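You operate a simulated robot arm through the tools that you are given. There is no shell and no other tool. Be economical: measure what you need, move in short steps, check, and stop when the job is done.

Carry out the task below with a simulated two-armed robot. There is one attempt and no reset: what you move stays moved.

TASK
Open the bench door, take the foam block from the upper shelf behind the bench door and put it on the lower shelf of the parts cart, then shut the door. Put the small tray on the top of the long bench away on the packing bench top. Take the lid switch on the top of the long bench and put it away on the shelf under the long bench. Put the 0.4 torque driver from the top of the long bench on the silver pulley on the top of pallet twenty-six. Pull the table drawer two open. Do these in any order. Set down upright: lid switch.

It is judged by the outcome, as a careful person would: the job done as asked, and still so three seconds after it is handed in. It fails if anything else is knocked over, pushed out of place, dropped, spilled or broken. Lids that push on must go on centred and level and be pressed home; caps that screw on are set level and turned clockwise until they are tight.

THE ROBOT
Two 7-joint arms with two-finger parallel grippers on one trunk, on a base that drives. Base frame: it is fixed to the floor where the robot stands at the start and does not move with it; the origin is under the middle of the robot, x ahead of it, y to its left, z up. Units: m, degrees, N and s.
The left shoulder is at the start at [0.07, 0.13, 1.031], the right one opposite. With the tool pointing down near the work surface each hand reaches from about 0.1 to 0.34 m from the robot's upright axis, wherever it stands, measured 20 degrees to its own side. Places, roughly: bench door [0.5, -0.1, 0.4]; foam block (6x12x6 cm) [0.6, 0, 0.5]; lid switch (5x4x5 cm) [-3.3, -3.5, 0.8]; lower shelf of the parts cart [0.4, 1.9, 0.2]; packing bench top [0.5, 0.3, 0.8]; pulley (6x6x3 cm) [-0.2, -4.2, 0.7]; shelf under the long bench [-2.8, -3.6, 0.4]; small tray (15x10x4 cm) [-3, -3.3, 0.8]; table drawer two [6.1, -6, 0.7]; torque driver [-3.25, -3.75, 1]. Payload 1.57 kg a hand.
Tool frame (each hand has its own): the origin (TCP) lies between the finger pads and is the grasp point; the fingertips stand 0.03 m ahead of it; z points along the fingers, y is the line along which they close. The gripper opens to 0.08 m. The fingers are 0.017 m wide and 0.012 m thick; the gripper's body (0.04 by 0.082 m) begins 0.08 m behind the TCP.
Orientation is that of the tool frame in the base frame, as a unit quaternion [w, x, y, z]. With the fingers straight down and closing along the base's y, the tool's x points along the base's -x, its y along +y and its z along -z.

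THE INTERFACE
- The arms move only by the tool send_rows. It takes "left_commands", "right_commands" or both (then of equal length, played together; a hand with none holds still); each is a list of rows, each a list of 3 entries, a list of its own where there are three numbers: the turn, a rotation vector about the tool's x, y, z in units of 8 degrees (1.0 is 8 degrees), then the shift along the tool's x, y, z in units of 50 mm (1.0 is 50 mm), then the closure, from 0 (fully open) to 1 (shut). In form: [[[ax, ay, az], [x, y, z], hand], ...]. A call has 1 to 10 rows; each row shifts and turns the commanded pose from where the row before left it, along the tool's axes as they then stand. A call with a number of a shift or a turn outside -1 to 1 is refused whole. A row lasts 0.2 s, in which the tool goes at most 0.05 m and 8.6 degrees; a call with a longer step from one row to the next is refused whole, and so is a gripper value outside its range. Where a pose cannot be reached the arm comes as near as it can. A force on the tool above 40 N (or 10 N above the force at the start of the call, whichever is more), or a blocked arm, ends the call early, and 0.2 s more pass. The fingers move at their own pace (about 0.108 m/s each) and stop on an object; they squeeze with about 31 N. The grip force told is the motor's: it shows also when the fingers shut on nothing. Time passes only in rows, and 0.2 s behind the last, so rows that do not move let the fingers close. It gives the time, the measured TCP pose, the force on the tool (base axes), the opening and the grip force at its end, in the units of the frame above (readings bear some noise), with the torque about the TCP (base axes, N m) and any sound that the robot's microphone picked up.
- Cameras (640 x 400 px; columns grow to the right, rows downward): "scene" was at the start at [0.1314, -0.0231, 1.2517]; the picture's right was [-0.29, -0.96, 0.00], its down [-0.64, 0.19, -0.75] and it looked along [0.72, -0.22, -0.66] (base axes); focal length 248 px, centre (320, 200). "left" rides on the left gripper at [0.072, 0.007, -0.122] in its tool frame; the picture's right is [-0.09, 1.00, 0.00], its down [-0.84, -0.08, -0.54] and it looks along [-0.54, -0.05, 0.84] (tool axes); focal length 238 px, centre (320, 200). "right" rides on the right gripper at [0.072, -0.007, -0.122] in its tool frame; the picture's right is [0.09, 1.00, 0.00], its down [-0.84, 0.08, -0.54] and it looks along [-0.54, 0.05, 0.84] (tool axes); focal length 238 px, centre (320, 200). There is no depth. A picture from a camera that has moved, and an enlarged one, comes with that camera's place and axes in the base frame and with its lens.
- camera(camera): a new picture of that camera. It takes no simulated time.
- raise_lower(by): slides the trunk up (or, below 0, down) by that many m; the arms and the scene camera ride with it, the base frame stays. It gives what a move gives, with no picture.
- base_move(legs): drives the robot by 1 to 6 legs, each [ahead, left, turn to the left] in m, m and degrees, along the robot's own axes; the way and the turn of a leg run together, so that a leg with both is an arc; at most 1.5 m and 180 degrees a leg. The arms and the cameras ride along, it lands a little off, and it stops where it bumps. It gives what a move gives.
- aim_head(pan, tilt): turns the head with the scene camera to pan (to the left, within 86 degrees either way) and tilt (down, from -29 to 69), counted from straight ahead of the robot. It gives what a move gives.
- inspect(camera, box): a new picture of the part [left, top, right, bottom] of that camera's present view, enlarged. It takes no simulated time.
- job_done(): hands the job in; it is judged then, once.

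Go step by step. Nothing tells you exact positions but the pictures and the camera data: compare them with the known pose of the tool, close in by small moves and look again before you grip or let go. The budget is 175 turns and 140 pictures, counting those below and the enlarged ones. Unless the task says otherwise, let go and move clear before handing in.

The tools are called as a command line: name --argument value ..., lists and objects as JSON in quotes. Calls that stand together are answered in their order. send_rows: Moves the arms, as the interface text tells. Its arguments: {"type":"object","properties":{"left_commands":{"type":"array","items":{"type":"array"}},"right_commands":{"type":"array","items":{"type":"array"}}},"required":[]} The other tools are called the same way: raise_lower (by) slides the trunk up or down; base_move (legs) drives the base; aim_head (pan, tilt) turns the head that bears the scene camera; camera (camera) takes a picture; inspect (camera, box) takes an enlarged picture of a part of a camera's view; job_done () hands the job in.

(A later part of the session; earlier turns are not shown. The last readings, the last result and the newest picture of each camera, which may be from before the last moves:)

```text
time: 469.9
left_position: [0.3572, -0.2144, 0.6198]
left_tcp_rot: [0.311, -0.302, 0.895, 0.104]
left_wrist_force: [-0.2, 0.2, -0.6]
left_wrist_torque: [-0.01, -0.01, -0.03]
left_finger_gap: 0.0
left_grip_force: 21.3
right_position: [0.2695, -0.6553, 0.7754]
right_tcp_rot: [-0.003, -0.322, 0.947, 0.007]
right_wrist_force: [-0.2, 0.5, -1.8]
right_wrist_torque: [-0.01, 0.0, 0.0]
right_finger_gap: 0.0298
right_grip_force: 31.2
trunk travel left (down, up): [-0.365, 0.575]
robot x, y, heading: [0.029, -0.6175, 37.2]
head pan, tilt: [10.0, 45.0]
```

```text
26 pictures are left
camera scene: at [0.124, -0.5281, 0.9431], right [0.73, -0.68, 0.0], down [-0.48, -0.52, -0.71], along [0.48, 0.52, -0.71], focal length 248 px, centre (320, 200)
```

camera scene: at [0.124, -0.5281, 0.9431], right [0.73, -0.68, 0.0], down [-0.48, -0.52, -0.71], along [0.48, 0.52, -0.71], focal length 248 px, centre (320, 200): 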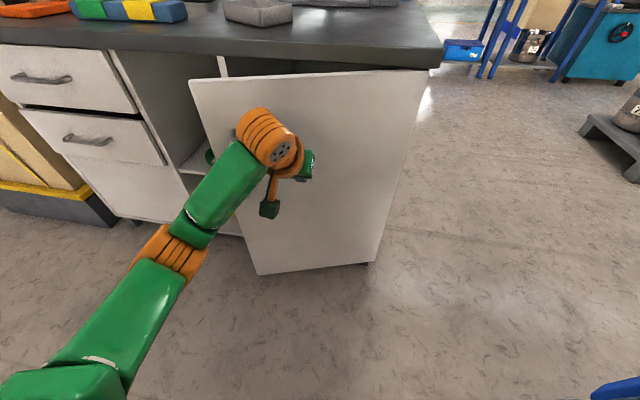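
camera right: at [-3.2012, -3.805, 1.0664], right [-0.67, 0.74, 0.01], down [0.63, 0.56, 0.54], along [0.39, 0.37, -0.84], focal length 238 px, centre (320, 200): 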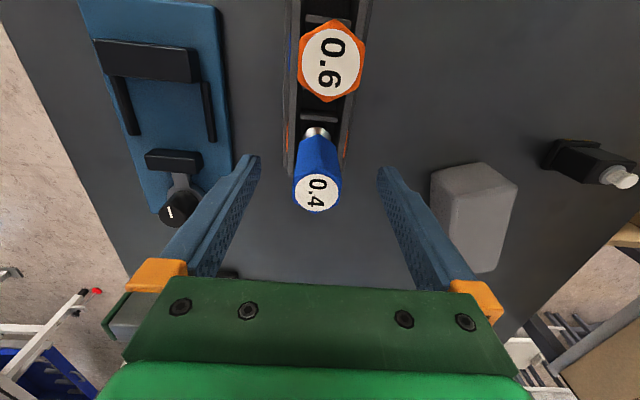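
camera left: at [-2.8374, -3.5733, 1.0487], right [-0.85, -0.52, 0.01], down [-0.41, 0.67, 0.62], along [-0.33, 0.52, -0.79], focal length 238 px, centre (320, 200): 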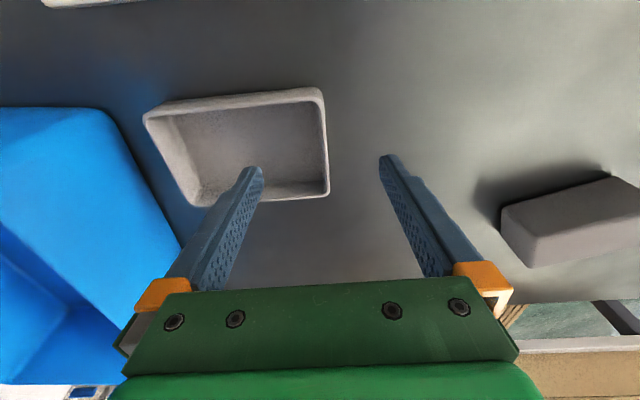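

Door is nearly shut. Push it forward to close.

base_move --legs '[[0.08, 0.03, 0], [0.05, 0, 0], [0.03, 0, 0]]'

camera --camera "scene"

```text
time: 472.0
left_position: [0.4553, -0.1048, 0.6214]
left_tcp_rot: [0.309, -0.301, 0.896, 0.104]
left_wrist_force: [-9.4, -9.0, 6.6]
left_wrist_torque: [-0.13, 0.01, -0.02]
left_finger_gap: 0.0
left_grip_force: 21.5
right_position: [0.3696, -0.5428, 0.7773]
right_tcp_rot: [-0.001, -0.322, 0.947, 0.009]
right_wrist_force: [0.1, -0.1, -0.4]
right_wrist_torque: [-0.02, 0.03, 0.03]
right_finger_gap: 0.0301
right_grip_force: 31.3
trunk travel left (down, up): [-0.365, 0.575]
robot x, y, heading: [0.1287, -0.5072, 37.1]
head pan, tilt: [10.0, 45.0]
stopped in leg 3: the force on the tool passed its limit at 84 N (the readings are from after the stop); the commanded pose is now the measured one
```

```text
25 pictures are left
camera scene: at [0.2221, -0.417, 0.9438], right [0.73, -0.68, 0.0], down [-0.48, -0.52, -0.71], along [0.48, 0.52, -0.7], focal length 248 px, centre (320, 200)
```

scene: 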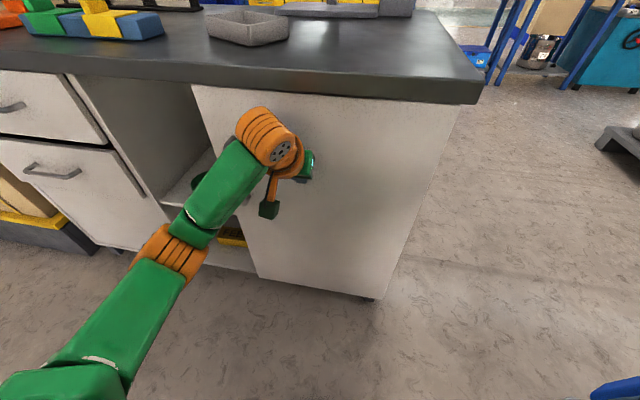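

The door is shut. I'll retreat, and since the drawer lies ~8 m down this aisle, do it next with the free left hand.

base_move --legs '[[-0.12, 0, 0], [0, -0.95, 0], [0.5, 0, 0], [0, 0, -90], [1.4, 0, 0], [1.4, 0, 0]]'

raise_lower --by 0.35

aim_head --pan 8 --tilt 12

camera --camera "scene"

```text
time: 497.2
left_position: [3.0105, -3.6347, 0.6184]
left_tcp_rot: [0.288, 0.431, 0.843, -0.147]
left_wrist_force: [0.1, 0.2, 0.1]
left_wrist_torque: [-0.03, 0.04, 0.02]
left_finger_gap: 0.0004
left_grip_force: 20.9
right_position: [2.5751, -3.5401, 0.7767]
right_tcp_rot: [0.004, 0.452, 0.892, 0.007]
right_wrist_force: [0.9, 0.3, -0.8]
right_wrist_torque: [-0.01, 0.04, -0.04]
right_finger_gap: 0.0299
right_grip_force: 31.3
trunk travel left (down, up): [-0.365, 0.575]
robot x, y, heading: [2.6169, -3.3003, -54.1]
head pan, tilt: [10.0, 45.0]
```

```text
time: 500.7
left_position: [3.0114, -3.6366, 0.9691]
left_tcp_rot: [0.287, 0.431, 0.843, -0.147]
left_wrist_force: [0.5, 0.4, 0.3]
left_wrist_torque: [-0.01, 0.03, -0.02]
left_finger_gap: 0.0
left_grip_force: 21.1
right_position: [2.5749, -3.5404, 1.1254]
right_tcp_rot: [0.004, 0.452, 0.892, 0.007]
right_wrist_force: [-0.6, 0.3, -1.7]
right_wrist_torque: [0.01, 0.02, 0.02]
right_finger_gap: 0.0299
right_grip_force: 31.0
trunk travel left (down, up): [-0.715, 0.225]
robot x, y, heading: [2.6164, -3.3, -54.1]
head pan, tilt: [10.0, 45.0]
```

```text
time: 501.6
left_position: [3.0123, -3.6369, 0.969]
left_tcp_rot: [0.287, 0.431, 0.843, -0.147]
left_wrist_force: [-0.2, 0.2, 0.2]
left_wrist_torque: [0.01, 0.02, -0.02]
left_finger_gap: 0.0001
left_grip_force: 21.5
right_position: [2.5733, -3.54, 1.1252]
right_tcp_rot: [0.004, 0.452, 0.892, 0.007]
right_wrist_force: [0.2, -0.4, -1.3]
right_wrist_torque: [0.01, 0.03, 0.01]
right_finger_gap: 0.03
right_grip_force: 30.8
trunk travel left (down, up): [-0.715, 0.225]
robot x, y, heading: [2.6142, -3.2974, -53.7]
head pan, tilt: [8.0, 12.0]
```

```text
24 pictures are left
camera scene: at [2.7107, -3.4061, 1.3448], right [-0.72, -0.69, 0.0], down [-0.14, 0.15, -0.98], along [0.68, -0.7, -0.21], focal length 248 px, centre (320, 200)
```

scene: 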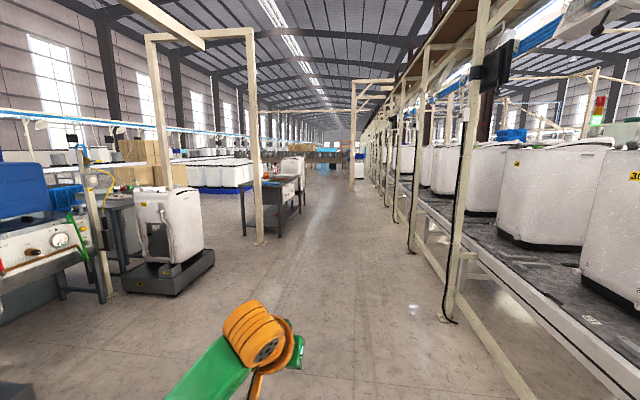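

The grey table ahead-left at ~4 m has the drawers. Drive on 2.9 m and look closely.

base_move --legs '[[1.45, 0, 0], [1.45, 0, 0]]'

aim_head --pan 45 --tilt 22

camera --camera "scene"

```text
time: 515.8
left_position: [4.7202, -6.0068, 0.9684]
left_tcp_rot: [0.287, 0.439, 0.838, -0.15]
left_wrist_force: [1.1, 0.1, 0.5]
left_wrist_torque: [0.0, -0.01, -0.01]
left_finger_gap: 0.0001
left_grip_force: 20.9
right_position: [4.2861, -5.9024, 1.1258]
right_tcp_rot: [0.005, 0.461, 0.888, 0.007]
right_wrist_force: [0.5, -0.1, -1.7]
right_wrist_torque: [0.0, 0.0, -0.01]
right_finger_gap: 0.0301
right_grip_force: 31.1
trunk travel left (down, up): [-0.715, 0.225]
robot x, y, heading: [4.3335, -5.6624, -55.0]
head pan, tilt: [8.0, 12.0]
```

```text
time: 516.8
left_position: [4.7222, -6.0073, 0.9694]
left_tcp_rot: [0.286, 0.44, 0.838, -0.15]
left_wrist_force: [-0.3, -0.6, -0.5]
left_wrist_torque: [0.01, 0.02, 0.0]
left_finger_gap: 0.0003
left_grip_force: 21.5
right_position: [4.2866, -5.9022, 1.127]
right_tcp_rot: [0.004, 0.461, 0.887, 0.007]
right_wrist_force: [0.4, 1.3, -2.1]
right_wrist_torque: [0.02, 0.04, -0.04]
right_finger_gap: 0.0298
right_grip_force: 30.7
trunk travel left (down, up): [-0.715, 0.225]
robot x, y, heading: [4.3323, -5.6649, -55.1]
head pan, tilt: [45.0, 22.0]
```

```text
23 pictures are left
camera scene: at [4.4529, -5.7192, 1.3287], right [-0.18, -0.98, 0.0], down [-0.37, 0.07, -0.93], along [0.91, -0.16, -0.37], focal length 248 px, centre (320, 200)
```

scene: 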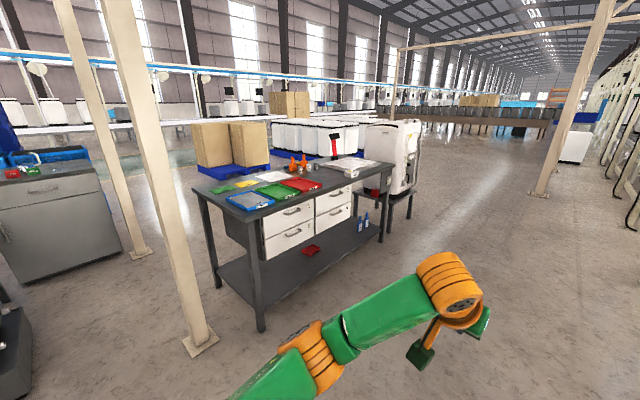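

inspect --camera "scene" --box '[225, 170, 385, 270]'

```text
4.00 times, centred on (305, 220) of scene
camera zoom: at [4.4529, -5.7192, 1.3287], right [-0.18, -0.98, 0.0], down [-0.37, 0.07, -0.93], along [0.91, -0.16, -0.37], focal length 993 px, centre (380, 120)
```

zoom: 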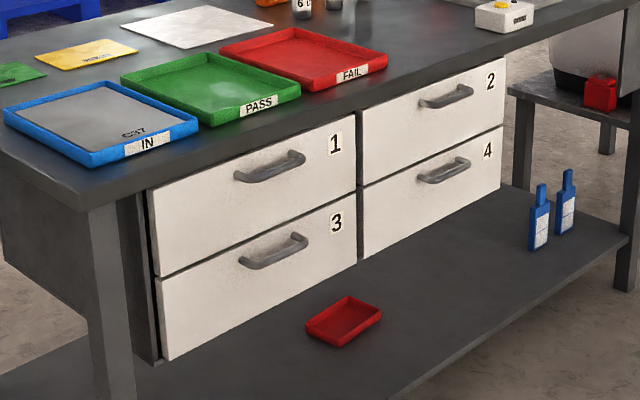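

Drawer 2 is the upper right one with a horizontal bar handle near (6.08,-6.12,0.70). I'll drive up, face it, level the left hand and roll it 90° so the fingers close vertically.

base_move --legs '[[0.77, 0.02, 0], [0.77, 0.02, 0], [0, 0, 92]]'

raise_lower --by -0.37

send_rows --left_commands '[[[0, -1, 0], [0, 0, 0.4], 0], [[0, -1, 0], [0, 0, 0.4], 0], [[0, -1, 0], [0, 0, 0.4], 0], [[0, -1, 0], [0, 0, 0.2], 0], [[0, -1, 0], [0, 0, 0], 0], [[0, -0.7, 0], [0, 0, 0], 0]]'

send_rows --left_commands '[[[0, 0, 1], [0, 0, 0], 0], [[0, 0, 1], [0, 0, 0], 0], [[0, 0, 1], [0, 0, 0], 0], [[0, 0, 1], [0, 0, 0], 0], [[0, 0, 1], [0, 0, 0], 0], [[0, 0, 1], [0, 0, 0], 0], [[0, 0, 1], [0, 0, 0], 0], [[0, 0, 1], [0, 0, 0], 0], [[0, 0, 1], [0, 0, 0], 0], [[0, 0, 1], [0, 0, 0], 0]]'

aim_head --pan 0 --tilt 20

camera --camera "scene"

```text
time: 528.7
left_position: [5.566, -6.5058, 0.9697]
left_tcp_rot: [0.306, -0.304, 0.896, 0.103]
left_wrist_force: [-0.1, 0.2, -0.1]
left_wrist_torque: [-0.01, 0.02, -0.02]
left_finger_gap: 0.0
left_grip_force: 21.4
right_position: [5.4831, -6.9466, 1.1251]
right_tcp_rot: [-0.003, -0.325, 0.946, 0.007]
right_wrist_force: [0.2, 0.3, -1.8]
right_wrist_torque: [0.01, 0.01, 0.01]
right_finger_gap: 0.0301
right_grip_force: 31.1
trunk travel left (down, up): [-0.715, 0.225]
robot x, y, heading: [5.2421, -6.91, 37.5]
head pan, tilt: [45.0, 22.0]
```

```text
time: 532.3
left_position: [5.5651, -6.5066, 0.6002]
left_tcp_rot: [0.307, -0.304, 0.896, 0.104]
left_wrist_force: [-0.9, 0.7, 0.3]
left_wrist_torque: [0.01, -0.03, 0.0]
left_finger_gap: 0.0002
left_grip_force: 21.2
right_position: [5.4825, -6.9451, 0.7562]
right_tcp_rot: [-0.002, -0.325, 0.946, 0.007]
right_wrist_force: [0.6, -0.3, -1.5]
right_wrist_torque: [0.02, 0.01, -0.02]
right_finger_gap: 0.0301
right_grip_force: 31.2
trunk travel left (down, up): [-0.345, 0.595]
robot x, y, heading: [5.2453, -6.9125, 38.1]
head pan, tilt: [45.0, 22.0]
```

```text
time: 533.7
left_position: [5.6064, -6.4758, 0.5524]
left_tcp_rot: [0.63, -0.239, 0.708, 0.212]
left_wrist_force: [-0.3, -0.3, 0.5]
left_wrist_torque: [-0.04, -0.01, -0.01]
left_finger_gap: 0.0802
left_grip_force: 0.0
right_position: [5.484, -6.945, 0.7563]
right_tcp_rot: [-0.002, -0.325, 0.946, 0.008]
right_wrist_force: [-0.5, 0.6, -1.4]
right_wrist_torque: [0.01, 0.04, -0.01]
right_finger_gap: 0.0301
right_grip_force: 31.2
trunk travel left (down, up): [-0.345, 0.595]
robot x, y, heading: [5.2398, -6.9096, 37.6]
head pan, tilt: [45.0, 22.0]
```

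```text
time: 535.9
left_position: [5.6068, -6.4759, 0.5546]
left_tcp_rot: [0.345, 0.272, 0.696, 0.568]
left_wrist_force: [0.4, 0.1, 0.3]
left_wrist_torque: [0.0, -0.03, 0.04]
left_finger_gap: 0.08
left_grip_force: 0.2
right_position: [5.4825, -6.9456, 0.756]
right_tcp_rot: [-0.003, -0.325, 0.946, 0.007]
right_wrist_force: [0.3, 0.4, -1.6]
right_wrist_torque: [-0.01, 0.02, 0.0]
right_finger_gap: 0.0298
right_grip_force: 31.3
trunk travel left (down, up): [-0.345, 0.595]
robot x, y, heading: [5.2423, -6.9108, 38.0]
head pan, tilt: [45.0, 22.0]
```

```text
time: 537.0
left_position: [5.6064, -6.4749, 0.5529]
left_tcp_rot: [0.345, 0.271, 0.696, 0.568]
left_wrist_force: [1.1, 0.0, 0.3]
left_wrist_torque: [0.0, 0.0, -0.02]
left_finger_gap: 0.0798
left_grip_force: 0.0
right_position: [5.4822, -6.9463, 0.7562]
right_tcp_rot: [-0.003, -0.325, 0.946, 0.008]
right_wrist_force: [0.1, 0.7, -1.6]
right_wrist_torque: [-0.02, 0.01, -0.01]
right_finger_gap: 0.0298
right_grip_force: 31.1
trunk travel left (down, up): [-0.345, 0.595]
robot x, y, heading: [5.2402, -6.9103, 37.8]
head pan, tilt: [0.0, 20.0]
```

```text
21 pictures are left
camera scene: at [5.3549, -6.8229, 0.9618], right [0.61, -0.79, 0.0], down [-0.27, -0.21, -0.94], along [0.74, 0.57, -0.34], focal length 248 px, centre (320, 200)
```

scene: 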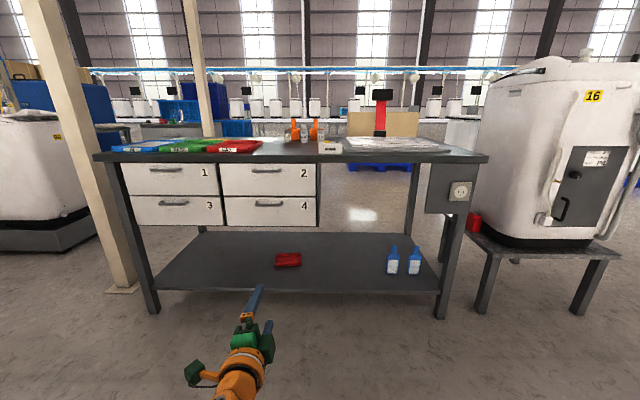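

Handle triangulated at (5.97,-6.10,0.738). Finish the roll, raise, shift left and approach most of the way.

send_rows --left_commands '[[[0, 0, 0.9], [0, 0, 0], 0], [[0, 0, 0.5], [0, 0, 0], 0]]'

raise_lower --by 0.185

base_move --legs '[[0, 0.09, -0.8], [0.38, 0, 0]]'

camera --camera "left"

camera --camera "scene"

```text
time: 537.6
left_position: [5.6069, -6.4744, 0.5534]
left_tcp_rot: [0.287, 0.337, 0.667, 0.599]
left_wrist_force: [-0.9, 0.5, 0.0]
left_wrist_torque: [-0.04, 0.0, -0.03]
left_finger_gap: 0.0802
left_grip_force: 0.1
right_position: [5.4827, -6.946, 0.7567]
right_tcp_rot: [-0.003, -0.326, 0.945, 0.008]
right_wrist_force: [-0.8, -0.5, -1.8]
right_wrist_torque: [0.05, 0.02, -0.03]
right_finger_gap: 0.0301
right_grip_force: 30.8
trunk travel left (down, up): [-0.345, 0.595]
robot x, y, heading: [5.2417, -6.9121, 37.7]
head pan, tilt: [0.0, 20.0]
```

```text
time: 539.6
left_position: [5.6062, -6.4746, 0.7377]
left_tcp_rot: [0.287, 0.338, 0.667, 0.6]
left_wrist_force: [-0.6, 0.3, -0.5]
left_wrist_torque: [0.01, 0.02, -0.04]
left_finger_gap: 0.08
left_grip_force: 0.1
right_position: [5.4831, -6.9451, 0.9412]
right_tcp_rot: [-0.002, -0.324, 0.946, 0.008]
right_wrist_force: [0.2, 0.4, -1.2]
right_wrist_torque: [-0.02, 0.03, 0.0]
right_finger_gap: 0.0302
right_grip_force: 30.4
trunk travel left (down, up): [-0.53, 0.41]
robot x, y, heading: [5.2394, -6.9111, 37.4]
head pan, tilt: [0.0, 20.0]
```

```text
time: 542.7
left_position: [5.8648, -6.1883, 0.7386]
left_tcp_rot: [0.295, 0.346, 0.662, 0.595]
left_wrist_force: [0.7, -0.5, 0.4]
left_wrist_torque: [0.01, -0.01, 0.0]
left_finger_gap: 0.08
left_grip_force: 0.1
right_position: [5.7293, -6.6557, 0.9409]
right_tcp_rot: [-0.003, -0.312, 0.95, 0.008]
right_wrist_force: [-0.6, 0.0, -1.9]
right_wrist_torque: [-0.05, 0.01, -0.01]
right_finger_gap: 0.0301
right_grip_force: 31.7
trunk travel left (down, up): [-0.53, 0.41]
robot x, y, heading: [5.484, -6.6161, 36.0]
head pan, tilt: [0.0, 20.0]
```

```text
20 pictures are left
camera left: at [5.7247, -6.2006, 0.7601], right [0.16, -0.02, 0.99], down [0.05, -1.0, -0.03], along [0.99, 0.05, -0.16], focal length 238 px, centre (320, 200)
```

left: 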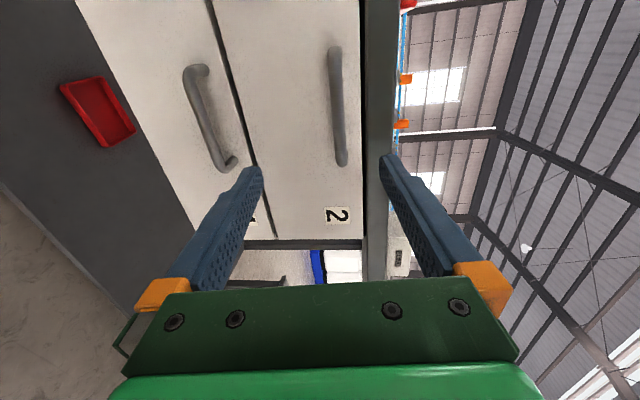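

```text
19 pictures are left
camera scene: at [5.6043, -6.5299, 1.1468], right [0.59, -0.81, 0.0], down [-0.28, -0.2, -0.94], along [0.76, 0.56, -0.34], focal length 248 px, centre (320, 200)
```

scene: 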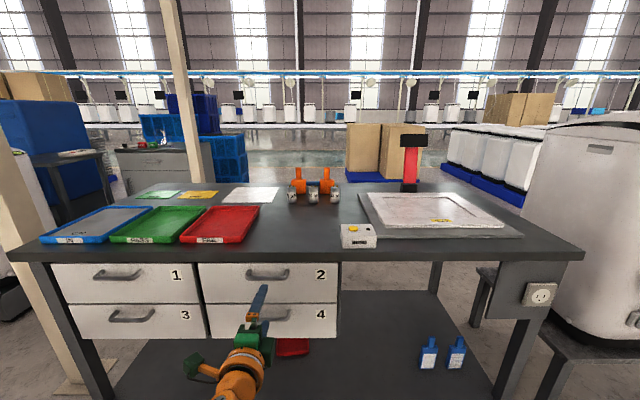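

Handle refined to (5.960,-6.095,0.746). Advance 12 cm with small corrections, then grip.

raise_lower --by 0.008

base_move --legs '[[0.118, 0.02, 0]]'

camera --camera "left"

```text
time: 543.3
left_position: [5.8641, -6.1883, 0.7456]
left_tcp_rot: [0.295, 0.346, 0.662, 0.595]
left_wrist_force: [-0.1, 0.1, -0.8]
left_wrist_torque: [0.0, 0.01, 0.0]
left_finger_gap: 0.0801
left_grip_force: 0.1
right_position: [5.7287, -6.6557, 0.949]
right_tcp_rot: [-0.002, -0.313, 0.95, 0.007]
right_wrist_force: [-0.2, 0.1, -1.8]
right_wrist_torque: [-0.01, 0.03, 0.01]
right_finger_gap: 0.03
right_grip_force: 30.7
trunk travel left (down, up): [-0.538, 0.402]
robot x, y, heading: [5.4882, -6.6182, 36.3]
head pan, tilt: [0.0, 20.0]
```

```text
time: 544.5
left_position: [5.938, -6.1125, 0.745]
left_tcp_rot: [0.296, 0.345, 0.661, 0.597]
left_wrist_force: [-0.5, 0.5, -0.6]
left_wrist_torque: [0.0, -0.03, 0.05]
left_finger_gap: 0.0787
left_grip_force: 0.1
right_position: [5.804, -6.5773, 0.948]
right_tcp_rot: [-0.002, -0.313, 0.95, 0.007]
right_wrist_force: [0.5, -0.1, -1.3]
right_wrist_torque: [-0.01, 0.03, -0.02]
right_finger_gap: 0.0302
right_grip_force: 31.0
trunk travel left (down, up): [-0.538, 0.402]
robot x, y, heading: [5.5615, -6.5398, 36.2]
head pan, tilt: [0.0, 20.0]
stopped in leg 1: the force on the tool passed its limit at 136 N (the readings are from after the stop); the commanded pose is now the measured one
```

```text
18 pictures are left
camera left: at [5.7984, -6.1243, 0.768], right [0.16, -0.02, 0.99], down [0.04, -1.0, -0.03], along [0.99, 0.05, -0.16], focal length 238 px, centre (320, 200)
```

left: 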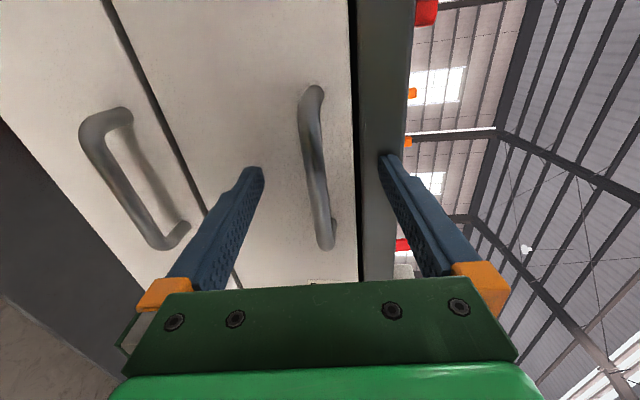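

The upper finger touched the table edge. I'll back off, narrow the opening to ~24 mm so it fits between the bar and tabletop, and re-advance.

base_move --legs '[[-0.03, 0, 0]]'

send_rows --left_commands '[[[0, 0, 0], [0, 0, 0], 0.7], [[0, 0, 0], [0, 0, 0], 0.7], [[0, 0, 0], [0, 0, 0], 0.7]]'

camera --camera "left"

```text
time: 545.4
left_position: [5.9138, -6.1304, 0.7453]
left_tcp_rot: [0.297, 0.346, 0.661, 0.596]
left_wrist_force: [0.5, 0.1, -0.2]
left_wrist_torque: [0.01, 0.02, -0.02]
left_finger_gap: 0.08
left_grip_force: 0.0
right_position: [5.7792, -6.595, 0.9506]
right_tcp_rot: [-0.003, -0.314, 0.95, 0.007]
right_wrist_force: [-0.4, 0.8, -2.4]
right_wrist_torque: [0.02, -0.02, 0.01]
right_finger_gap: 0.03
right_grip_force: 31.8
trunk travel left (down, up): [-0.538, 0.402]
robot x, y, heading: [5.5373, -6.5573, 36.2]
head pan, tilt: [0.0, 20.0]
```

```text
time: 546.2
left_position: [5.913, -6.1308, 0.7459]
left_tcp_rot: [0.297, 0.347, 0.661, 0.595]
left_wrist_force: [0.0, -0.3, 0.5]
left_wrist_torque: [0.03, -0.02, -0.02]
left_finger_gap: 0.0241
left_grip_force: 0.0
right_position: [5.7799, -6.5957, 0.9488]
right_tcp_rot: [-0.003, -0.313, 0.95, 0.007]
right_wrist_force: [0.3, -0.4, -2.4]
right_wrist_torque: [0.0, 0.0, -0.02]
right_finger_gap: 0.03
right_grip_force: 31.1
trunk travel left (down, up): [-0.538, 0.402]
robot x, y, heading: [5.5373, -6.5576, 36.4]
head pan, tilt: [0.0, 20.0]
```

```text
17 pictures are left
camera left: at [5.7741, -6.1421, 0.7681], right [0.16, -0.03, 0.99], down [0.04, -1.0, -0.03], along [0.99, 0.05, -0.16], focal length 238 px, centre (320, 200)
```

left: 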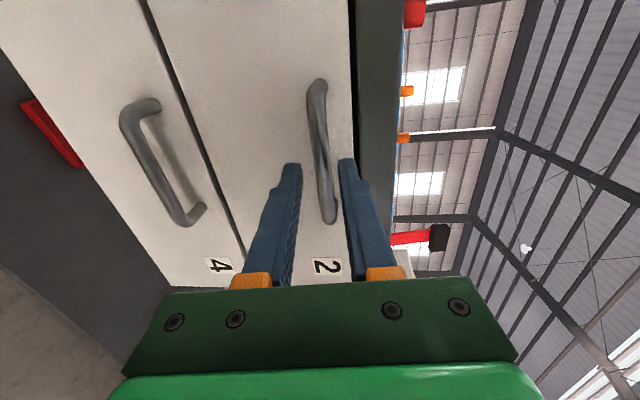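

The bar is centred between the fingers. Advance 4.5 cm and close.

base_move --legs '[[0.03, 0, 0]]'

base_move --legs '[[0.015, 0, 0]]'

send_rows --left_commands '[[[0, 0, 0], [0, 0, 0], 1], [[0, 0, 0], [0, 0, 0], 1], [[0, 0, 0], [0, 0, 0], 1]]'

```text
time: 547.0
left_position: [5.9384, -6.1125, 0.7461]
left_tcp_rot: [0.297, 0.346, 0.66, 0.597]
left_wrist_force: [1.0, 0.4, -0.4]
left_wrist_torque: [-0.01, 0.04, -0.01]
left_finger_gap: 0.024
left_grip_force: 0.1
right_position: [5.8043, -6.5776, 0.9477]
right_tcp_rot: [-0.003, -0.313, 0.95, 0.008]
right_wrist_force: [-0.9, 0.7, -1.2]
right_wrist_torque: [0.02, 0.03, -0.03]
right_finger_gap: 0.0301
right_grip_force: 31.0
trunk travel left (down, up): [-0.538, 0.402]
robot x, y, heading: [5.5629, -6.5366, 36.2]
head pan, tilt: [0.0, 20.0]
```

```text
time: 547.8
left_position: [5.9406, -6.1102, 0.7473]
left_tcp_rot: [0.298, 0.345, 0.66, 0.598]
left_wrist_force: [-10.4, -8.6, 1.1]
left_wrist_torque: [0.16, -0.24, 0.08]
left_finger_gap: 0.0238
left_grip_force: 0.0
right_position: [5.8086, -6.5741, 0.9508]
right_tcp_rot: [0.001, -0.314, 0.949, 0.01]
right_wrist_force: [0.0, -0.4, -1.4]
right_wrist_torque: [-0.01, 0.0, 0.0]
right_finger_gap: 0.0298
right_grip_force: 31.3
trunk travel left (down, up): [-0.538, 0.402]
robot x, y, heading: [5.5665, -6.5326, 36.5]
head pan, tilt: [0.0, 20.0]
stopped in leg 1: the force on the tool passed its limit at 44 N (the readings are from after the stop); the commanded pose is now the measured one
```

```text
time: 548.8
left_position: [5.9417, -6.1102, 0.7436]
left_tcp_rot: [0.297, 0.345, 0.664, 0.594]
left_wrist_force: [-9.7, -6.0, -0.1]
left_wrist_torque: [-0.48, -0.34, -0.07]
left_finger_gap: 0.0117
left_grip_force: 28.7
right_position: [5.8073, -6.574, 0.9507]
right_tcp_rot: [-0.001, -0.314, 0.949, 0.009]
right_wrist_force: [0.3, -0.3, -1.3]
right_wrist_torque: [0.03, -0.03, 0.01]
right_finger_gap: 0.0301
right_grip_force: 31.0
trunk travel left (down, up): [-0.538, 0.402]
robot x, y, heading: [5.5672, -6.5341, 36.7]
head pan, tilt: [0.0, 20.0]
stopped in row 3 (left hand): the force on the tool passed its limit at 41 N (the readings are from after the stop); the commanded pose is now the measured one
```

Gripped the bar (11.7 mm). Pull the drawer straight back.

base_move --legs '[[-0.08, 0, 0], [-0.08, 0, 0], [-0.08, 0, 0]]'

camera --camera "scene"

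```text
time: 551.1
left_position: [5.7489, -6.2514, 0.7449]
left_tcp_rot: [0.296, 0.346, 0.664, 0.593]
left_wrist_force: [0.2, 0.3, 9.0]
left_wrist_torque: [-0.39, -0.37, -0.12]
left_finger_gap: 0.0119
left_grip_force: 29.1
right_position: [5.6175, -6.7147, 0.9487]
right_tcp_rot: [-0.001, -0.315, 0.949, 0.009]
right_wrist_force: [-0.4, -0.1, -2.0]
right_wrist_torque: [-0.04, -0.01, 0.0]
right_finger_gap: 0.0298
right_grip_force: 30.9
trunk travel left (down, up): [-0.538, 0.402]
robot x, y, heading: [5.3759, -6.6739, 36.8]
head pan, tilt: [0.0, 20.0]
```

```text
16 pictures are left
camera scene: at [5.4912, -6.5906, 1.1553], right [0.6, -0.8, 0.0], down [-0.27, -0.2, -0.94], along [0.76, 0.56, -0.34], focal length 248 px, centre (320, 200)
```

scene: 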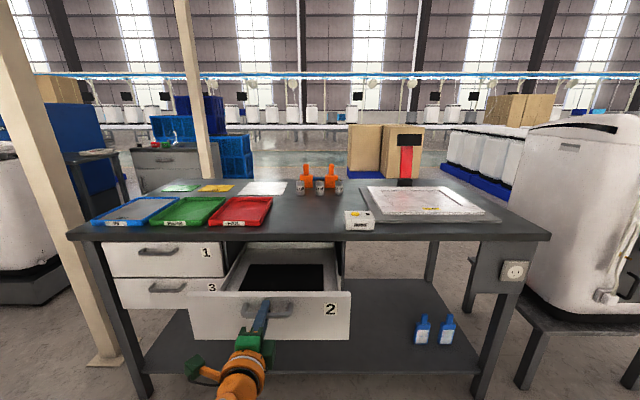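

Drawer two is open. Pull a little further toward its stop, then release.

base_move --legs '[[-0.05, 0, 0]]'

send_rows --left_commands '[[[0, 0, 0], [0, 0, 0], 0.5], [[0, 0, 0], [0, 0, 0], 0], [[0, 0, 0], [0, 0, 0], 0]]'

base_move --legs '[[-0.3, 0, 0]]'

camera --camera "scene"

```text
time: 552.1
left_position: [5.7091, -6.2794, 0.7448]
left_tcp_rot: [0.295, 0.345, 0.664, 0.594]
left_wrist_force: [0.9, -1.0, 7.3]
left_wrist_torque: [-0.41, -0.37, -0.11]
left_finger_gap: 0.0118
left_grip_force: 29.1
right_position: [5.578, -6.7432, 0.95]
right_tcp_rot: [-0.001, -0.315, 0.949, 0.009]
right_wrist_force: [0.0, 0.3, -1.5]
right_wrist_torque: [-0.03, 0.01, -0.02]
right_finger_gap: 0.0296
right_grip_force: 31.1
trunk travel left (down, up): [-0.538, 0.402]
robot x, y, heading: [5.3384, -6.7044, 36.4]
head pan, tilt: [0.0, 20.0]
```

```text
time: 552.9
left_position: [5.7103, -6.2794, 0.7416]
left_tcp_rot: [0.295, 0.347, 0.663, 0.594]
left_wrist_force: [0.9, 0.1, 0.9]
left_wrist_torque: [-0.01, 0.0, -0.01]
left_finger_gap: 0.0799
left_grip_force: 0.0
right_position: [5.5796, -6.7429, 0.9485]
right_tcp_rot: [-0.003, -0.314, 0.949, 0.009]
right_wrist_force: [0.4, -0.6, -2.6]
right_wrist_torque: [-0.01, -0.01, 0.01]
right_finger_gap: 0.0298
right_grip_force: 30.7
trunk travel left (down, up): [-0.538, 0.402]
robot x, y, heading: [5.3388, -6.7056, 36.7]
head pan, tilt: [0.0, 20.0]
```

```text
time: 554.9
left_position: [5.466, -6.46, 0.7429]
left_tcp_rot: [0.295, 0.346, 0.664, 0.594]
left_wrist_force: [0.3, 0.2, -0.6]
left_wrist_torque: [0.0, -0.02, 0.03]
left_finger_gap: 0.08
left_grip_force: 0.1
right_position: [5.3353, -6.9237, 0.9486]
right_tcp_rot: [-0.002, -0.316, 0.949, 0.008]
right_wrist_force: [-0.6, -0.6, -1.5]
right_wrist_torque: [0.02, -0.01, 0.0]
right_finger_gap: 0.0299
right_grip_force: 30.9
trunk travel left (down, up): [-0.538, 0.402]
robot x, y, heading: [5.0949, -6.8858, 36.7]
head pan, tilt: [0.0, 20.0]
```

```text
15 pictures are left
camera scene: at [5.2092, -6.7995, 1.1549], right [0.6, -0.8, 0.0], down [-0.27, -0.2, -0.94], along [0.75, 0.56, -0.34], focal length 248 px, centre (320, 200)
```

scene: 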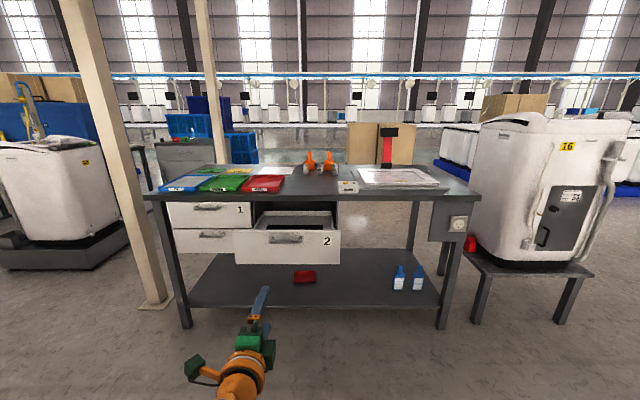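

Drawer two stays open (~0.29 m). For the pulley I must hold the driver upright with a level hand to slip under the console, so I'll regrasp it on the clear corner of the packing bench on the way back. Tuck the left hand and drive back.

send_rows --left_commands '[[[1, 0, 0], [0, 0, -0.5], 0], [[1, 0, 0], [0, 0, -0.5], 0], [[1, 0, 0], [0, 0, -0.4], 0], [[1, 0, 0], [0, 0, -0.4], 0], [[1, 0, 0], [0, 0, -0.3], 0], [[1, 0, 0], [0, 0, -0.3], 0], [[1, 0, 0], [0, 0, -0.2], 0], [[1, 0, 0], [0, 0, 0], 0], [[1, 0, 0], [0, 0, 0], 0], [[1, 0, 0], [0, 0, 0], 0]]'

raise_lower --by 0.2

base_move --legs '[[0, 0, 90], [0, -0.25, 0], [1.45, 0, 0], [1.45, 0, 0], [1.45, 0, 0], [1.45, 0, 0]]'

base_move --legs '[[1.4, 0, 0], [0, 0.4, 0], [0, 0, -90]]'

```text
time: 557.1
left_position: [5.3757, -6.5278, 0.7989]
left_tcp_rot: [0.002, 0.455, 0.89, 0.027]
left_wrist_force: [0.4, 0.4, -1.1]
left_wrist_torque: [0.02, -0.01, 0.0]
left_finger_gap: 0.0801
left_grip_force: 0.2
right_position: [5.3363, -6.9244, 0.9496]
right_tcp_rot: [-0.003, -0.315, 0.949, 0.008]
right_wrist_force: [-0.1, 0.2, -1.7]
right_wrist_torque: [-0.03, 0.02, 0.01]
right_finger_gap: 0.0301
right_grip_force: 31.2
trunk travel left (down, up): [-0.538, 0.402]
robot x, y, heading: [5.0947, -6.8853, 36.5]
head pan, tilt: [0.0, 20.0]
```

```text
time: 559.3
left_position: [5.3772, -6.5277, 0.999]
left_tcp_rot: [0.003, 0.455, 0.89, 0.028]
left_wrist_force: [0.5, -0.9, 0.1]
left_wrist_torque: [0.0, 0.03, 0.03]
left_finger_gap: 0.0799
left_grip_force: 0.0
right_position: [5.3361, -6.9253, 1.148]
right_tcp_rot: [-0.003, -0.315, 0.949, 0.008]
right_wrist_force: [-0.3, 0.2, -1.5]
right_wrist_torque: [-0.02, 0.02, 0.01]
right_finger_gap: 0.0304
right_grip_force: 30.9
trunk travel left (down, up): [-0.738, 0.202]
robot x, y, heading: [5.0962, -6.8862, 36.8]
head pan, tilt: [0.0, 20.0]
```

```text
time: 592.0
left_position: [1.6155, -1.7524, 0.9982]
left_tcp_rot: [-0.016, -0.287, 0.958, 0.022]
left_wrist_force: [0.5, 0.8, -1.0]
left_wrist_torque: [0.0, 0.0, 0.0]
left_finger_gap: 0.0801
left_grip_force: 0.1
right_position: [2.0102, -1.81, 1.1475]
right_tcp_rot: [0.006, 0.884, -0.467, -0.004]
right_wrist_force: [1.2, 0.4, -2.2]
right_wrist_torque: [0.0, -0.01, -0.05]
right_finger_gap: 0.0301
right_grip_force: 31.0
trunk travel left (down, up): [-0.738, 0.202]
robot x, y, heading: [1.9667, -2.053, 124.3]
head pan, tilt: [0.0, 20.0]
```

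```text
time: 604.8
left_position: [1.1218, -0.765, 0.9988]
left_tcp_rot: [0.003, 0.456, 0.889, 0.027]
left_wrist_force: [0.4, 0.2, -1.1]
left_wrist_torque: [-0.01, 0.01, 0.01]
left_finger_gap: 0.08
left_grip_force: 0.0
right_position: [1.0793, -1.1623, 1.1492]
right_tcp_rot: [-0.003, -0.315, 0.949, 0.009]
right_wrist_force: [-0.3, 0.8, -2.2]
right_wrist_torque: [0.0, -0.01, -0.01]
right_finger_gap: 0.0301
right_grip_force: 31.1
trunk travel left (down, up): [-0.738, 0.202]
robot x, y, heading: [0.8365, -1.1293, 36.3]
head pan, tilt: [0.0, 20.0]
```

base_move --legs '[[0, 1.1, 0.5]]'

send_rows --right_commands '[[[0, 0, 0], [-0.9, 0, 0], 1], [[0, 0, 0], [-0.9, 0, 0], 1], [[0, 0, 0], [-0.9, 0, 0], 1], [[0, 0, 0], [-0.9, 0, 0], 1], [[0, 0, 0], [-0.9, 0, 0], 1], [[0, 0, 0], [-0.4, 0, 0], 1]]'

raise_lower --by -0.2

aim_head --pan -15 --tilt 38

camera --camera "scene"

```text
time: 610.4
left_position: [0.4593, 0.1059, 0.9989]
left_tcp_rot: [0.004, 0.448, 0.894, 0.028]
left_wrist_force: [-0.3, -0.5, 0.4]
left_wrist_torque: [0.01, -0.01, 0.02]
left_finger_gap: 0.0801
left_grip_force: 0.0
right_position: [0.4258, -0.2911, 1.149]
right_tcp_rot: [-0.004, -0.323, 0.946, 0.008]
right_wrist_force: [0.3, -1.0, -1.0]
right_wrist_torque: [-0.03, 0.03, -0.02]
right_finger_gap: 0.03
right_grip_force: 31.3
trunk travel left (down, up): [-0.738, 0.202]
robot x, y, heading: [0.1821, -0.2593, 37.6]
head pan, tilt: [0.0, 20.0]
```

```text
time: 611.8
left_position: [0.459, 0.1047, 0.9993]
left_tcp_rot: [0.003, 0.447, 0.894, 0.028]
left_wrist_force: [-0.2, -0.3, -0.6]
left_wrist_torque: [0.01, -0.02, 0.01]
left_finger_gap: 0.08
left_grip_force: 0.0
right_position: [0.6026, -0.151, 1.1476]
right_tcp_rot: [-0.001, -0.324, 0.946, 0.007]
right_wrist_force: [-0.4, -0.4, -1.4]
right_wrist_torque: [0.05, 0.03, -0.03]
right_finger_gap: 0.03
right_grip_force: 30.8
right hand out of reach, approached as far as the arm can: row 6
trunk travel left (down, up): [-0.738, 0.202]
robot x, y, heading: [0.1841, -0.2589, 37.7]
head pan, tilt: [0.0, 20.0]
```

```text
time: 613.3
left_position: [0.4598, 0.1054, 0.8529]
left_tcp_rot: [0.007, 0.447, 0.894, 0.031]
left_wrist_force: [0.6, 1.3, 15.4]
left_wrist_torque: [-0.54, 0.52, 0.01]
left_finger_gap: 0.0782
left_grip_force: 0.2
right_position: [0.6034, -0.1535, 0.9964]
right_tcp_rot: [-0.002, -0.323, 0.946, 0.008]
right_wrist_force: [0.2, 0.4, -1.8]
right_wrist_torque: [0.01, 0.02, -0.02]
right_finger_gap: 0.0301
right_grip_force: 30.9
trunk travel left (down, up): [-0.587, 0.353]
robot x, y, heading: [0.1855, -0.2574, 37.5]
head pan, tilt: [0.0, 20.0]
stopped: the force on the tool passed its limit at 87 N (the readings are from after the stop); the commanded pose is now the measured one
```

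```text
time: 614.1
left_position: [0.4583, 0.1058, 0.8519]
left_tcp_rot: [0.007, 0.447, 0.894, 0.03]
left_wrist_force: [0.7, 1.3, 11.8]
left_wrist_torque: [-0.4, 0.41, -0.05]
left_finger_gap: 0.0781
left_grip_force: 0.0
right_position: [0.6029, -0.152, 0.9965]
right_tcp_rot: [-0.003, -0.324, 0.946, 0.008]
right_wrist_force: [-0.2, 0.1, -0.9]
right_wrist_torque: [-0.03, 0.0, 0.02]
right_finger_gap: 0.03
right_grip_force: 30.6
trunk travel left (down, up): [-0.587, 0.353]
robot x, y, heading: [0.1848, -0.2584, 37.3]
head pan, tilt: [-15.0, 38.0]
```

```text
14 pictures are left
camera scene: at [0.302, -0.1931, 1.1762], right [0.39, -0.92, 0.0], down [-0.57, -0.24, -0.79], along [0.73, 0.3, -0.61], focal length 248 px, centre (320, 200)
```

scene: 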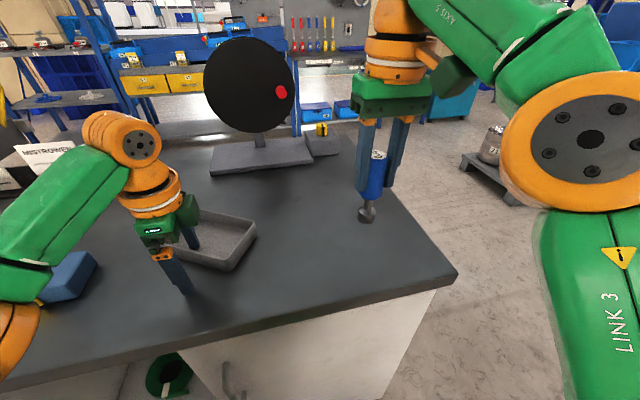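

My left hand pressed onto the tray/table — raise at once, then lift the left arm out of the way and check the tray.

raise_lower --by 0.12

send_rows --left_commands '[[[0, 0, 0], [0, -0.5, -0.6], 0], [[0, 0, 0], [0, -0.5, -0.6], 0], [[0, 0, 0], [0, -0.5, -0.6], 0], [[0, 0, 0], [0, -0.5, -0.6], 0], [[0, 0, 0], [0, -0.5, -0.6], 0], [[0, 0, 0], [0, -0.5, -0.4], 0]]'

camera --camera "scene"

```text
time: 615.6
left_position: [0.4604, 0.1071, 0.9723]
left_tcp_rot: [0.006, 0.448, 0.894, 0.03]
left_wrist_force: [-0.1, -0.1, 0.6]
left_wrist_torque: [-0.01, 0.02, -0.02]
left_finger_gap: 0.0799
left_grip_force: 0.0
right_position: [0.6041, -0.1515, 1.1156]
right_tcp_rot: [-0.002, -0.324, 0.946, 0.009]
right_wrist_force: [0.4, 0.6, -1.7]
right_wrist_torque: [0.03, 0.03, -0.02]
right_finger_gap: 0.0302
right_grip_force: 30.7
trunk travel left (down, up): [-0.707, 0.233]
robot x, y, heading: [0.1875, -0.2585, 37.6]
head pan, tilt: [-15.0, 38.0]
```

```text
time: 617.0
left_position: [0.3309, 0.0075, 1.1351]
left_tcp_rot: [0.007, 0.447, 0.894, 0.03]
left_wrist_force: [0.1, 0.7, 0.3]
left_wrist_torque: [0.02, 0.0, 0.03]
left_finger_gap: 0.08
left_grip_force: 0.1
right_position: [0.6032, -0.1518, 1.1163]
right_tcp_rot: [-0.002, -0.323, 0.946, 0.009]
right_wrist_force: [-0.2, 0.1, -1.9]
right_wrist_torque: [0.02, 0.02, -0.01]
right_finger_gap: 0.03
right_grip_force: 30.8
trunk travel left (down, up): [-0.707, 0.233]
robot x, y, heading: [0.1814, -0.2542, 37.6]
head pan, tilt: [-15.0, 38.0]
```

```text
13 pictures are left
camera scene: at [0.3022, -0.1929, 1.296], right [0.38, -0.92, 0.0], down [-0.57, -0.24, -0.79], along [0.73, 0.3, -0.62], focal length 248 px, centre (320, 200)
```

scene: 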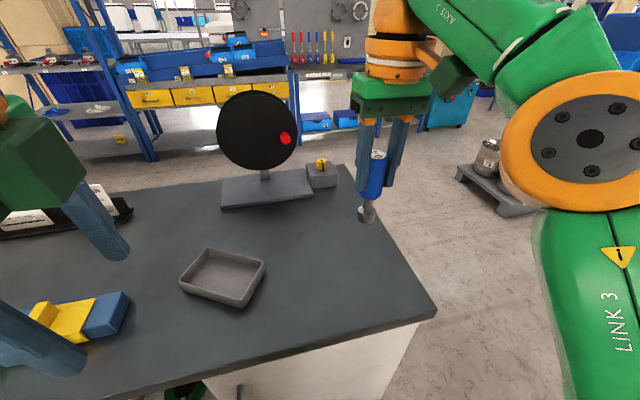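

The tray is flat and fine. The driver's foot is ~0.097 m below the grip point. Lower it to the bench corner and feel for contact.

raise_lower --by -0.2

raise_lower --by -0.006

raise_lower --by -0.005

```text
time: 619.2
left_position: [0.333, 0.0083, 0.9344]
left_tcp_rot: [0.006, 0.447, 0.894, 0.03]
left_wrist_force: [0.3, -0.5, 0.0]
left_wrist_torque: [-0.03, 0.0, -0.03]
left_finger_gap: 0.08
left_grip_force: 0.1
right_position: [0.6036, -0.15, 0.9159]
right_tcp_rot: [-0.003, -0.323, 0.946, 0.009]
right_wrist_force: [0.2, 0.6, -1.2]
right_wrist_torque: [0.02, 0.0, -0.03]
right_finger_gap: 0.0298
right_grip_force: 31.0
trunk travel left (down, up): [-0.507, 0.433]
robot x, y, heading: [0.1813, -0.2597, 37.6]
head pan, tilt: [-15.0, 38.0]
```

```text
time: 619.7
left_position: [0.3295, 0.0076, 0.9308]
left_tcp_rot: [0.008, 0.447, 0.894, 0.032]
left_wrist_force: [-0.1, 0.2, 0.9]
left_wrist_torque: [0.0, 0.02, 0.03]
left_finger_gap: 0.0798
left_grip_force: 0.0
right_position: [0.5997, -0.1532, 0.9138]
right_tcp_rot: [0.002, -0.323, 0.946, 0.009]
right_wrist_force: [5.1, -0.2, 33.3]
right_wrist_torque: [-0.33, -0.57, 0.0]
right_finger_gap: 0.0302
right_grip_force: 30.9
trunk travel left (down, up): [-0.501, 0.439]
robot x, y, heading: [0.1857, -0.2558, 37.6]
head pan, tilt: [-15.0, 38.0]
```

```text
time: 620.2
left_position: [0.3277, 0.0077, 0.9253]
left_tcp_rot: [0.009, 0.446, 0.895, 0.032]
left_wrist_force: [0.0, -0.8, -0.9]
left_wrist_torque: [0.03, 0.01, 0.01]
left_finger_gap: 0.0798
left_grip_force: 0.0
right_position: [0.6, -0.1534, 0.9079]
right_tcp_rot: [0.001, -0.324, 0.946, 0.008]
right_wrist_force: [2.5, -1.4, 32.3]
right_wrist_torque: [-0.39, -0.37, 0.01]
right_finger_gap: 0.0302
right_grip_force: 30.9
trunk travel left (down, up): [-0.496, 0.444]
robot x, y, heading: [0.1815, -0.2545, 37.8]
head pan, tilt: [-15.0, 38.0]
```

The driver stands on the bench. Release, back away, then level the right hand for a side grasp.

raise_lower --by 0.004

send_rows --right_commands '[[[0, 0, 0], [0, 0, 0], 0.5], [[0, 0, 0], [0, 0, 0], 0], [[0, 0, 0], [0, 0, 0], 0]]'

base_move --legs '[[-0.3, 0, 0]]'

send_rows --right_commands '[[[0, -1, 0], [-0.3, 0, 0], 0], [[0, -1, 0], [-0.3, 0, 0.04], 0], [[0, -1, 0], [-0.28, 0, 0.1], 0], [[0, -1, 0], [-0.27, 0, 0.15], 0], [[0, -1, 0], [-0.25, 0, 0.18], 0], [[0, -1, 0], [-0.22, 0, 0.2], 0], [[0, -1, 0], [-0.2, 0, 0.24], 0], [[0, -1, 0], [-0.16, 0, 0.25], 0], [[0, -1, 0], [-0.1, 0, 0.3], 0], [[0, -1, 0], [-0.06, 0, 0.4], 0]]'

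send_rows --right_commands '[[[0, -0.5, 0], [0, 0, 0.4], 0], [[0, 0, 0], [0, 0, 0.4], 0]]'

```text
time: 620.8
left_position: [0.3315, 0.0086, 0.9281]
left_tcp_rot: [0.007, 0.447, 0.894, 0.03]
left_wrist_force: [-0.4, 0.4, -0.4]
left_wrist_torque: [0.01, -0.02, 0.0]
left_finger_gap: 0.08
left_grip_force: 0.0
right_position: [0.6032, -0.1512, 0.9082]
right_tcp_rot: [-0.004, -0.324, 0.946, 0.007]
right_wrist_force: [0.8, -0.2, -2.2]
right_wrist_torque: [0.0, 0.01, 0.01]
right_finger_gap: 0.0304
right_grip_force: 30.9
trunk travel left (down, up): [-0.5, 0.44]
robot x, y, heading: [0.1844, -0.2571, 37.7]
head pan, tilt: [-15.0, 38.0]
```

```text
time: 621.6
left_position: [0.3335, 0.0093, 0.9278]
left_tcp_rot: [0.006, 0.447, 0.894, 0.03]
left_wrist_force: [0.5, -0.2, 0.4]
left_wrist_torque: [-0.02, 0.01, -0.01]
left_finger_gap: 0.0802
left_grip_force: 0.1
right_position: [0.6034, -0.1518, 0.9088]
right_tcp_rot: [-0.003, -0.324, 0.946, 0.008]
right_wrist_force: [1.2, -0.2, -0.3]
right_wrist_torque: [0.0, 0.03, 0.01]
right_finger_gap: 0.08
right_grip_force: 0.0
trunk travel left (down, up): [-0.5, 0.44]
robot x, y, heading: [0.1824, -0.2547, 37.7]
head pan, tilt: [-15.0, 38.0]
```

```text
time: 623.6
left_position: [0.0973, -0.172, 0.9289]
left_tcp_rot: [0.006, 0.448, 0.894, 0.03]
left_wrist_force: [-0.4, 1.1, 0.1]
left_wrist_torque: [0.03, -0.03, -0.02]
left_finger_gap: 0.0802
left_grip_force: 0.0
right_position: [0.3677, -0.333, 0.9089]
right_tcp_rot: [-0.002, -0.322, 0.947, 0.008]
right_wrist_force: [-0.2, -0.6, 0.4]
right_wrist_torque: [0.01, 0.01, 0.04]
right_finger_gap: 0.0799
right_grip_force: 0.0
trunk travel left (down, up): [-0.5, 0.44]
robot x, y, heading: [-0.0516, -0.4395, 37.5]
head pan, tilt: [-15.0, 38.0]
```

```text
time: 625.8
left_position: [0.0979, -0.1729, 0.9274]
left_tcp_rot: [0.006, 0.449, 0.893, 0.03]
left_wrist_force: [0.8, 0.8, 0.1]
left_wrist_torque: [0.02, 0.01, 0.03]
left_finger_gap: 0.0801
left_grip_force: 0.0
right_position: [0.494, -0.2368, 0.8983]
right_tcp_rot: [0.606, -0.242, 0.727, 0.215]
right_wrist_force: [0.8, 0.3, -0.2]
right_wrist_torque: [-0.02, -0.01, 0.01]
right_finger_gap: 0.0798
right_grip_force: 0.0
trunk travel left (down, up): [-0.5, 0.44]
robot x, y, heading: [-0.0517, -0.4372, 37.6]
head pan, tilt: [-15.0, 38.0]
```

```text
time: 626.4
left_position: [0.0983, -0.172, 0.9275]
left_tcp_rot: [0.007, 0.449, 0.893, 0.03]
left_wrist_force: [0.3, -0.1, -0.3]
left_wrist_torque: [0.0, 0.01, 0.0]
left_finger_gap: 0.08
left_grip_force: 0.0
right_position: [0.5238, -0.2141, 0.8939]
right_tcp_rot: [0.632, -0.234, 0.705, 0.222]
right_wrist_force: [1.1, 0.3, 0.7]
right_wrist_torque: [-0.05, 0.01, 0.01]
right_finger_gap: 0.0801
right_grip_force: 0.1
trunk travel left (down, up): [-0.5, 0.44]
robot x, y, heading: [-0.0534, -0.4359, 37.5]
head pan, tilt: [-15.0, 38.0]
```

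Hand level (6° down), aligned with the standing driver 10 cm ahead. Lower 8 mm, drive in, and grip.

raise_lower --by -0.008

base_move --legs '[[0.09, 0, 0]]'

camera --camera "right"

```text
time: 627.0
left_position: [0.0978, -0.1724, 0.9197]
left_tcp_rot: [0.006, 0.449, 0.893, 0.03]
left_wrist_force: [-0.3, 0.1, -0.2]
left_wrist_torque: [0.01, 0.01, 0.03]
left_finger_gap: 0.0799
left_grip_force: 0.0
right_position: [0.5238, -0.2136, 0.8856]
right_tcp_rot: [0.632, -0.234, 0.705, 0.222]
right_wrist_force: [0.2, -0.1, 0.0]
right_wrist_torque: [0.0, 0.01, -0.02]
right_finger_gap: 0.0801
right_grip_force: 0.2
trunk travel left (down, up): [-0.492, 0.448]
robot x, y, heading: [-0.0537, -0.4372, 37.4]
head pan, tilt: [-15.0, 38.0]
```

```text
time: 628.1
left_position: [0.1689, -0.119, 0.9205]
left_tcp_rot: [0.007, 0.45, 0.893, 0.031]
left_wrist_force: [-0.6, 0.7, 0.9]
left_wrist_torque: [-0.02, 0.01, 0.02]
left_finger_gap: 0.08
left_grip_force: 0.0
right_position: [0.5944, -0.1596, 0.8865]
right_tcp_rot: [0.632, -0.234, 0.705, 0.222]
right_wrist_force: [0.4, -0.2, 1.0]
right_wrist_torque: [0.02, 0.04, -0.02]
right_finger_gap: 0.0802
right_grip_force: 0.1
trunk travel left (down, up): [-0.492, 0.448]
robot x, y, heading: [0.0175, -0.3869, 37.2]
head pan, tilt: [-15.0, 38.0]
```

```text
12 pictures are left
camera right: at [0.4962, -0.2443, 0.826], right [-0.61, 0.79, -0.07], down [-0.4, -0.23, 0.89], along [0.68, 0.58, 0.45], focal length 238 px, centre (320, 200)
```

right: 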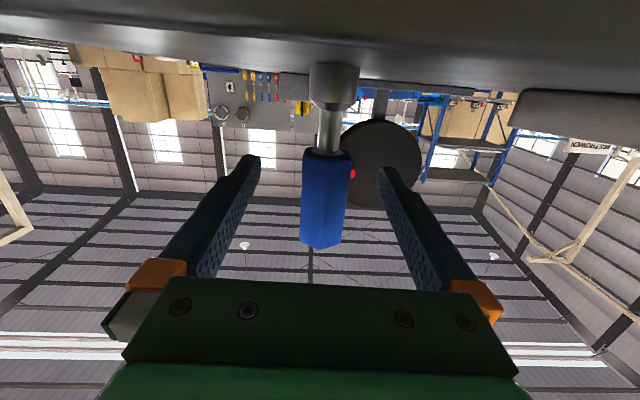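

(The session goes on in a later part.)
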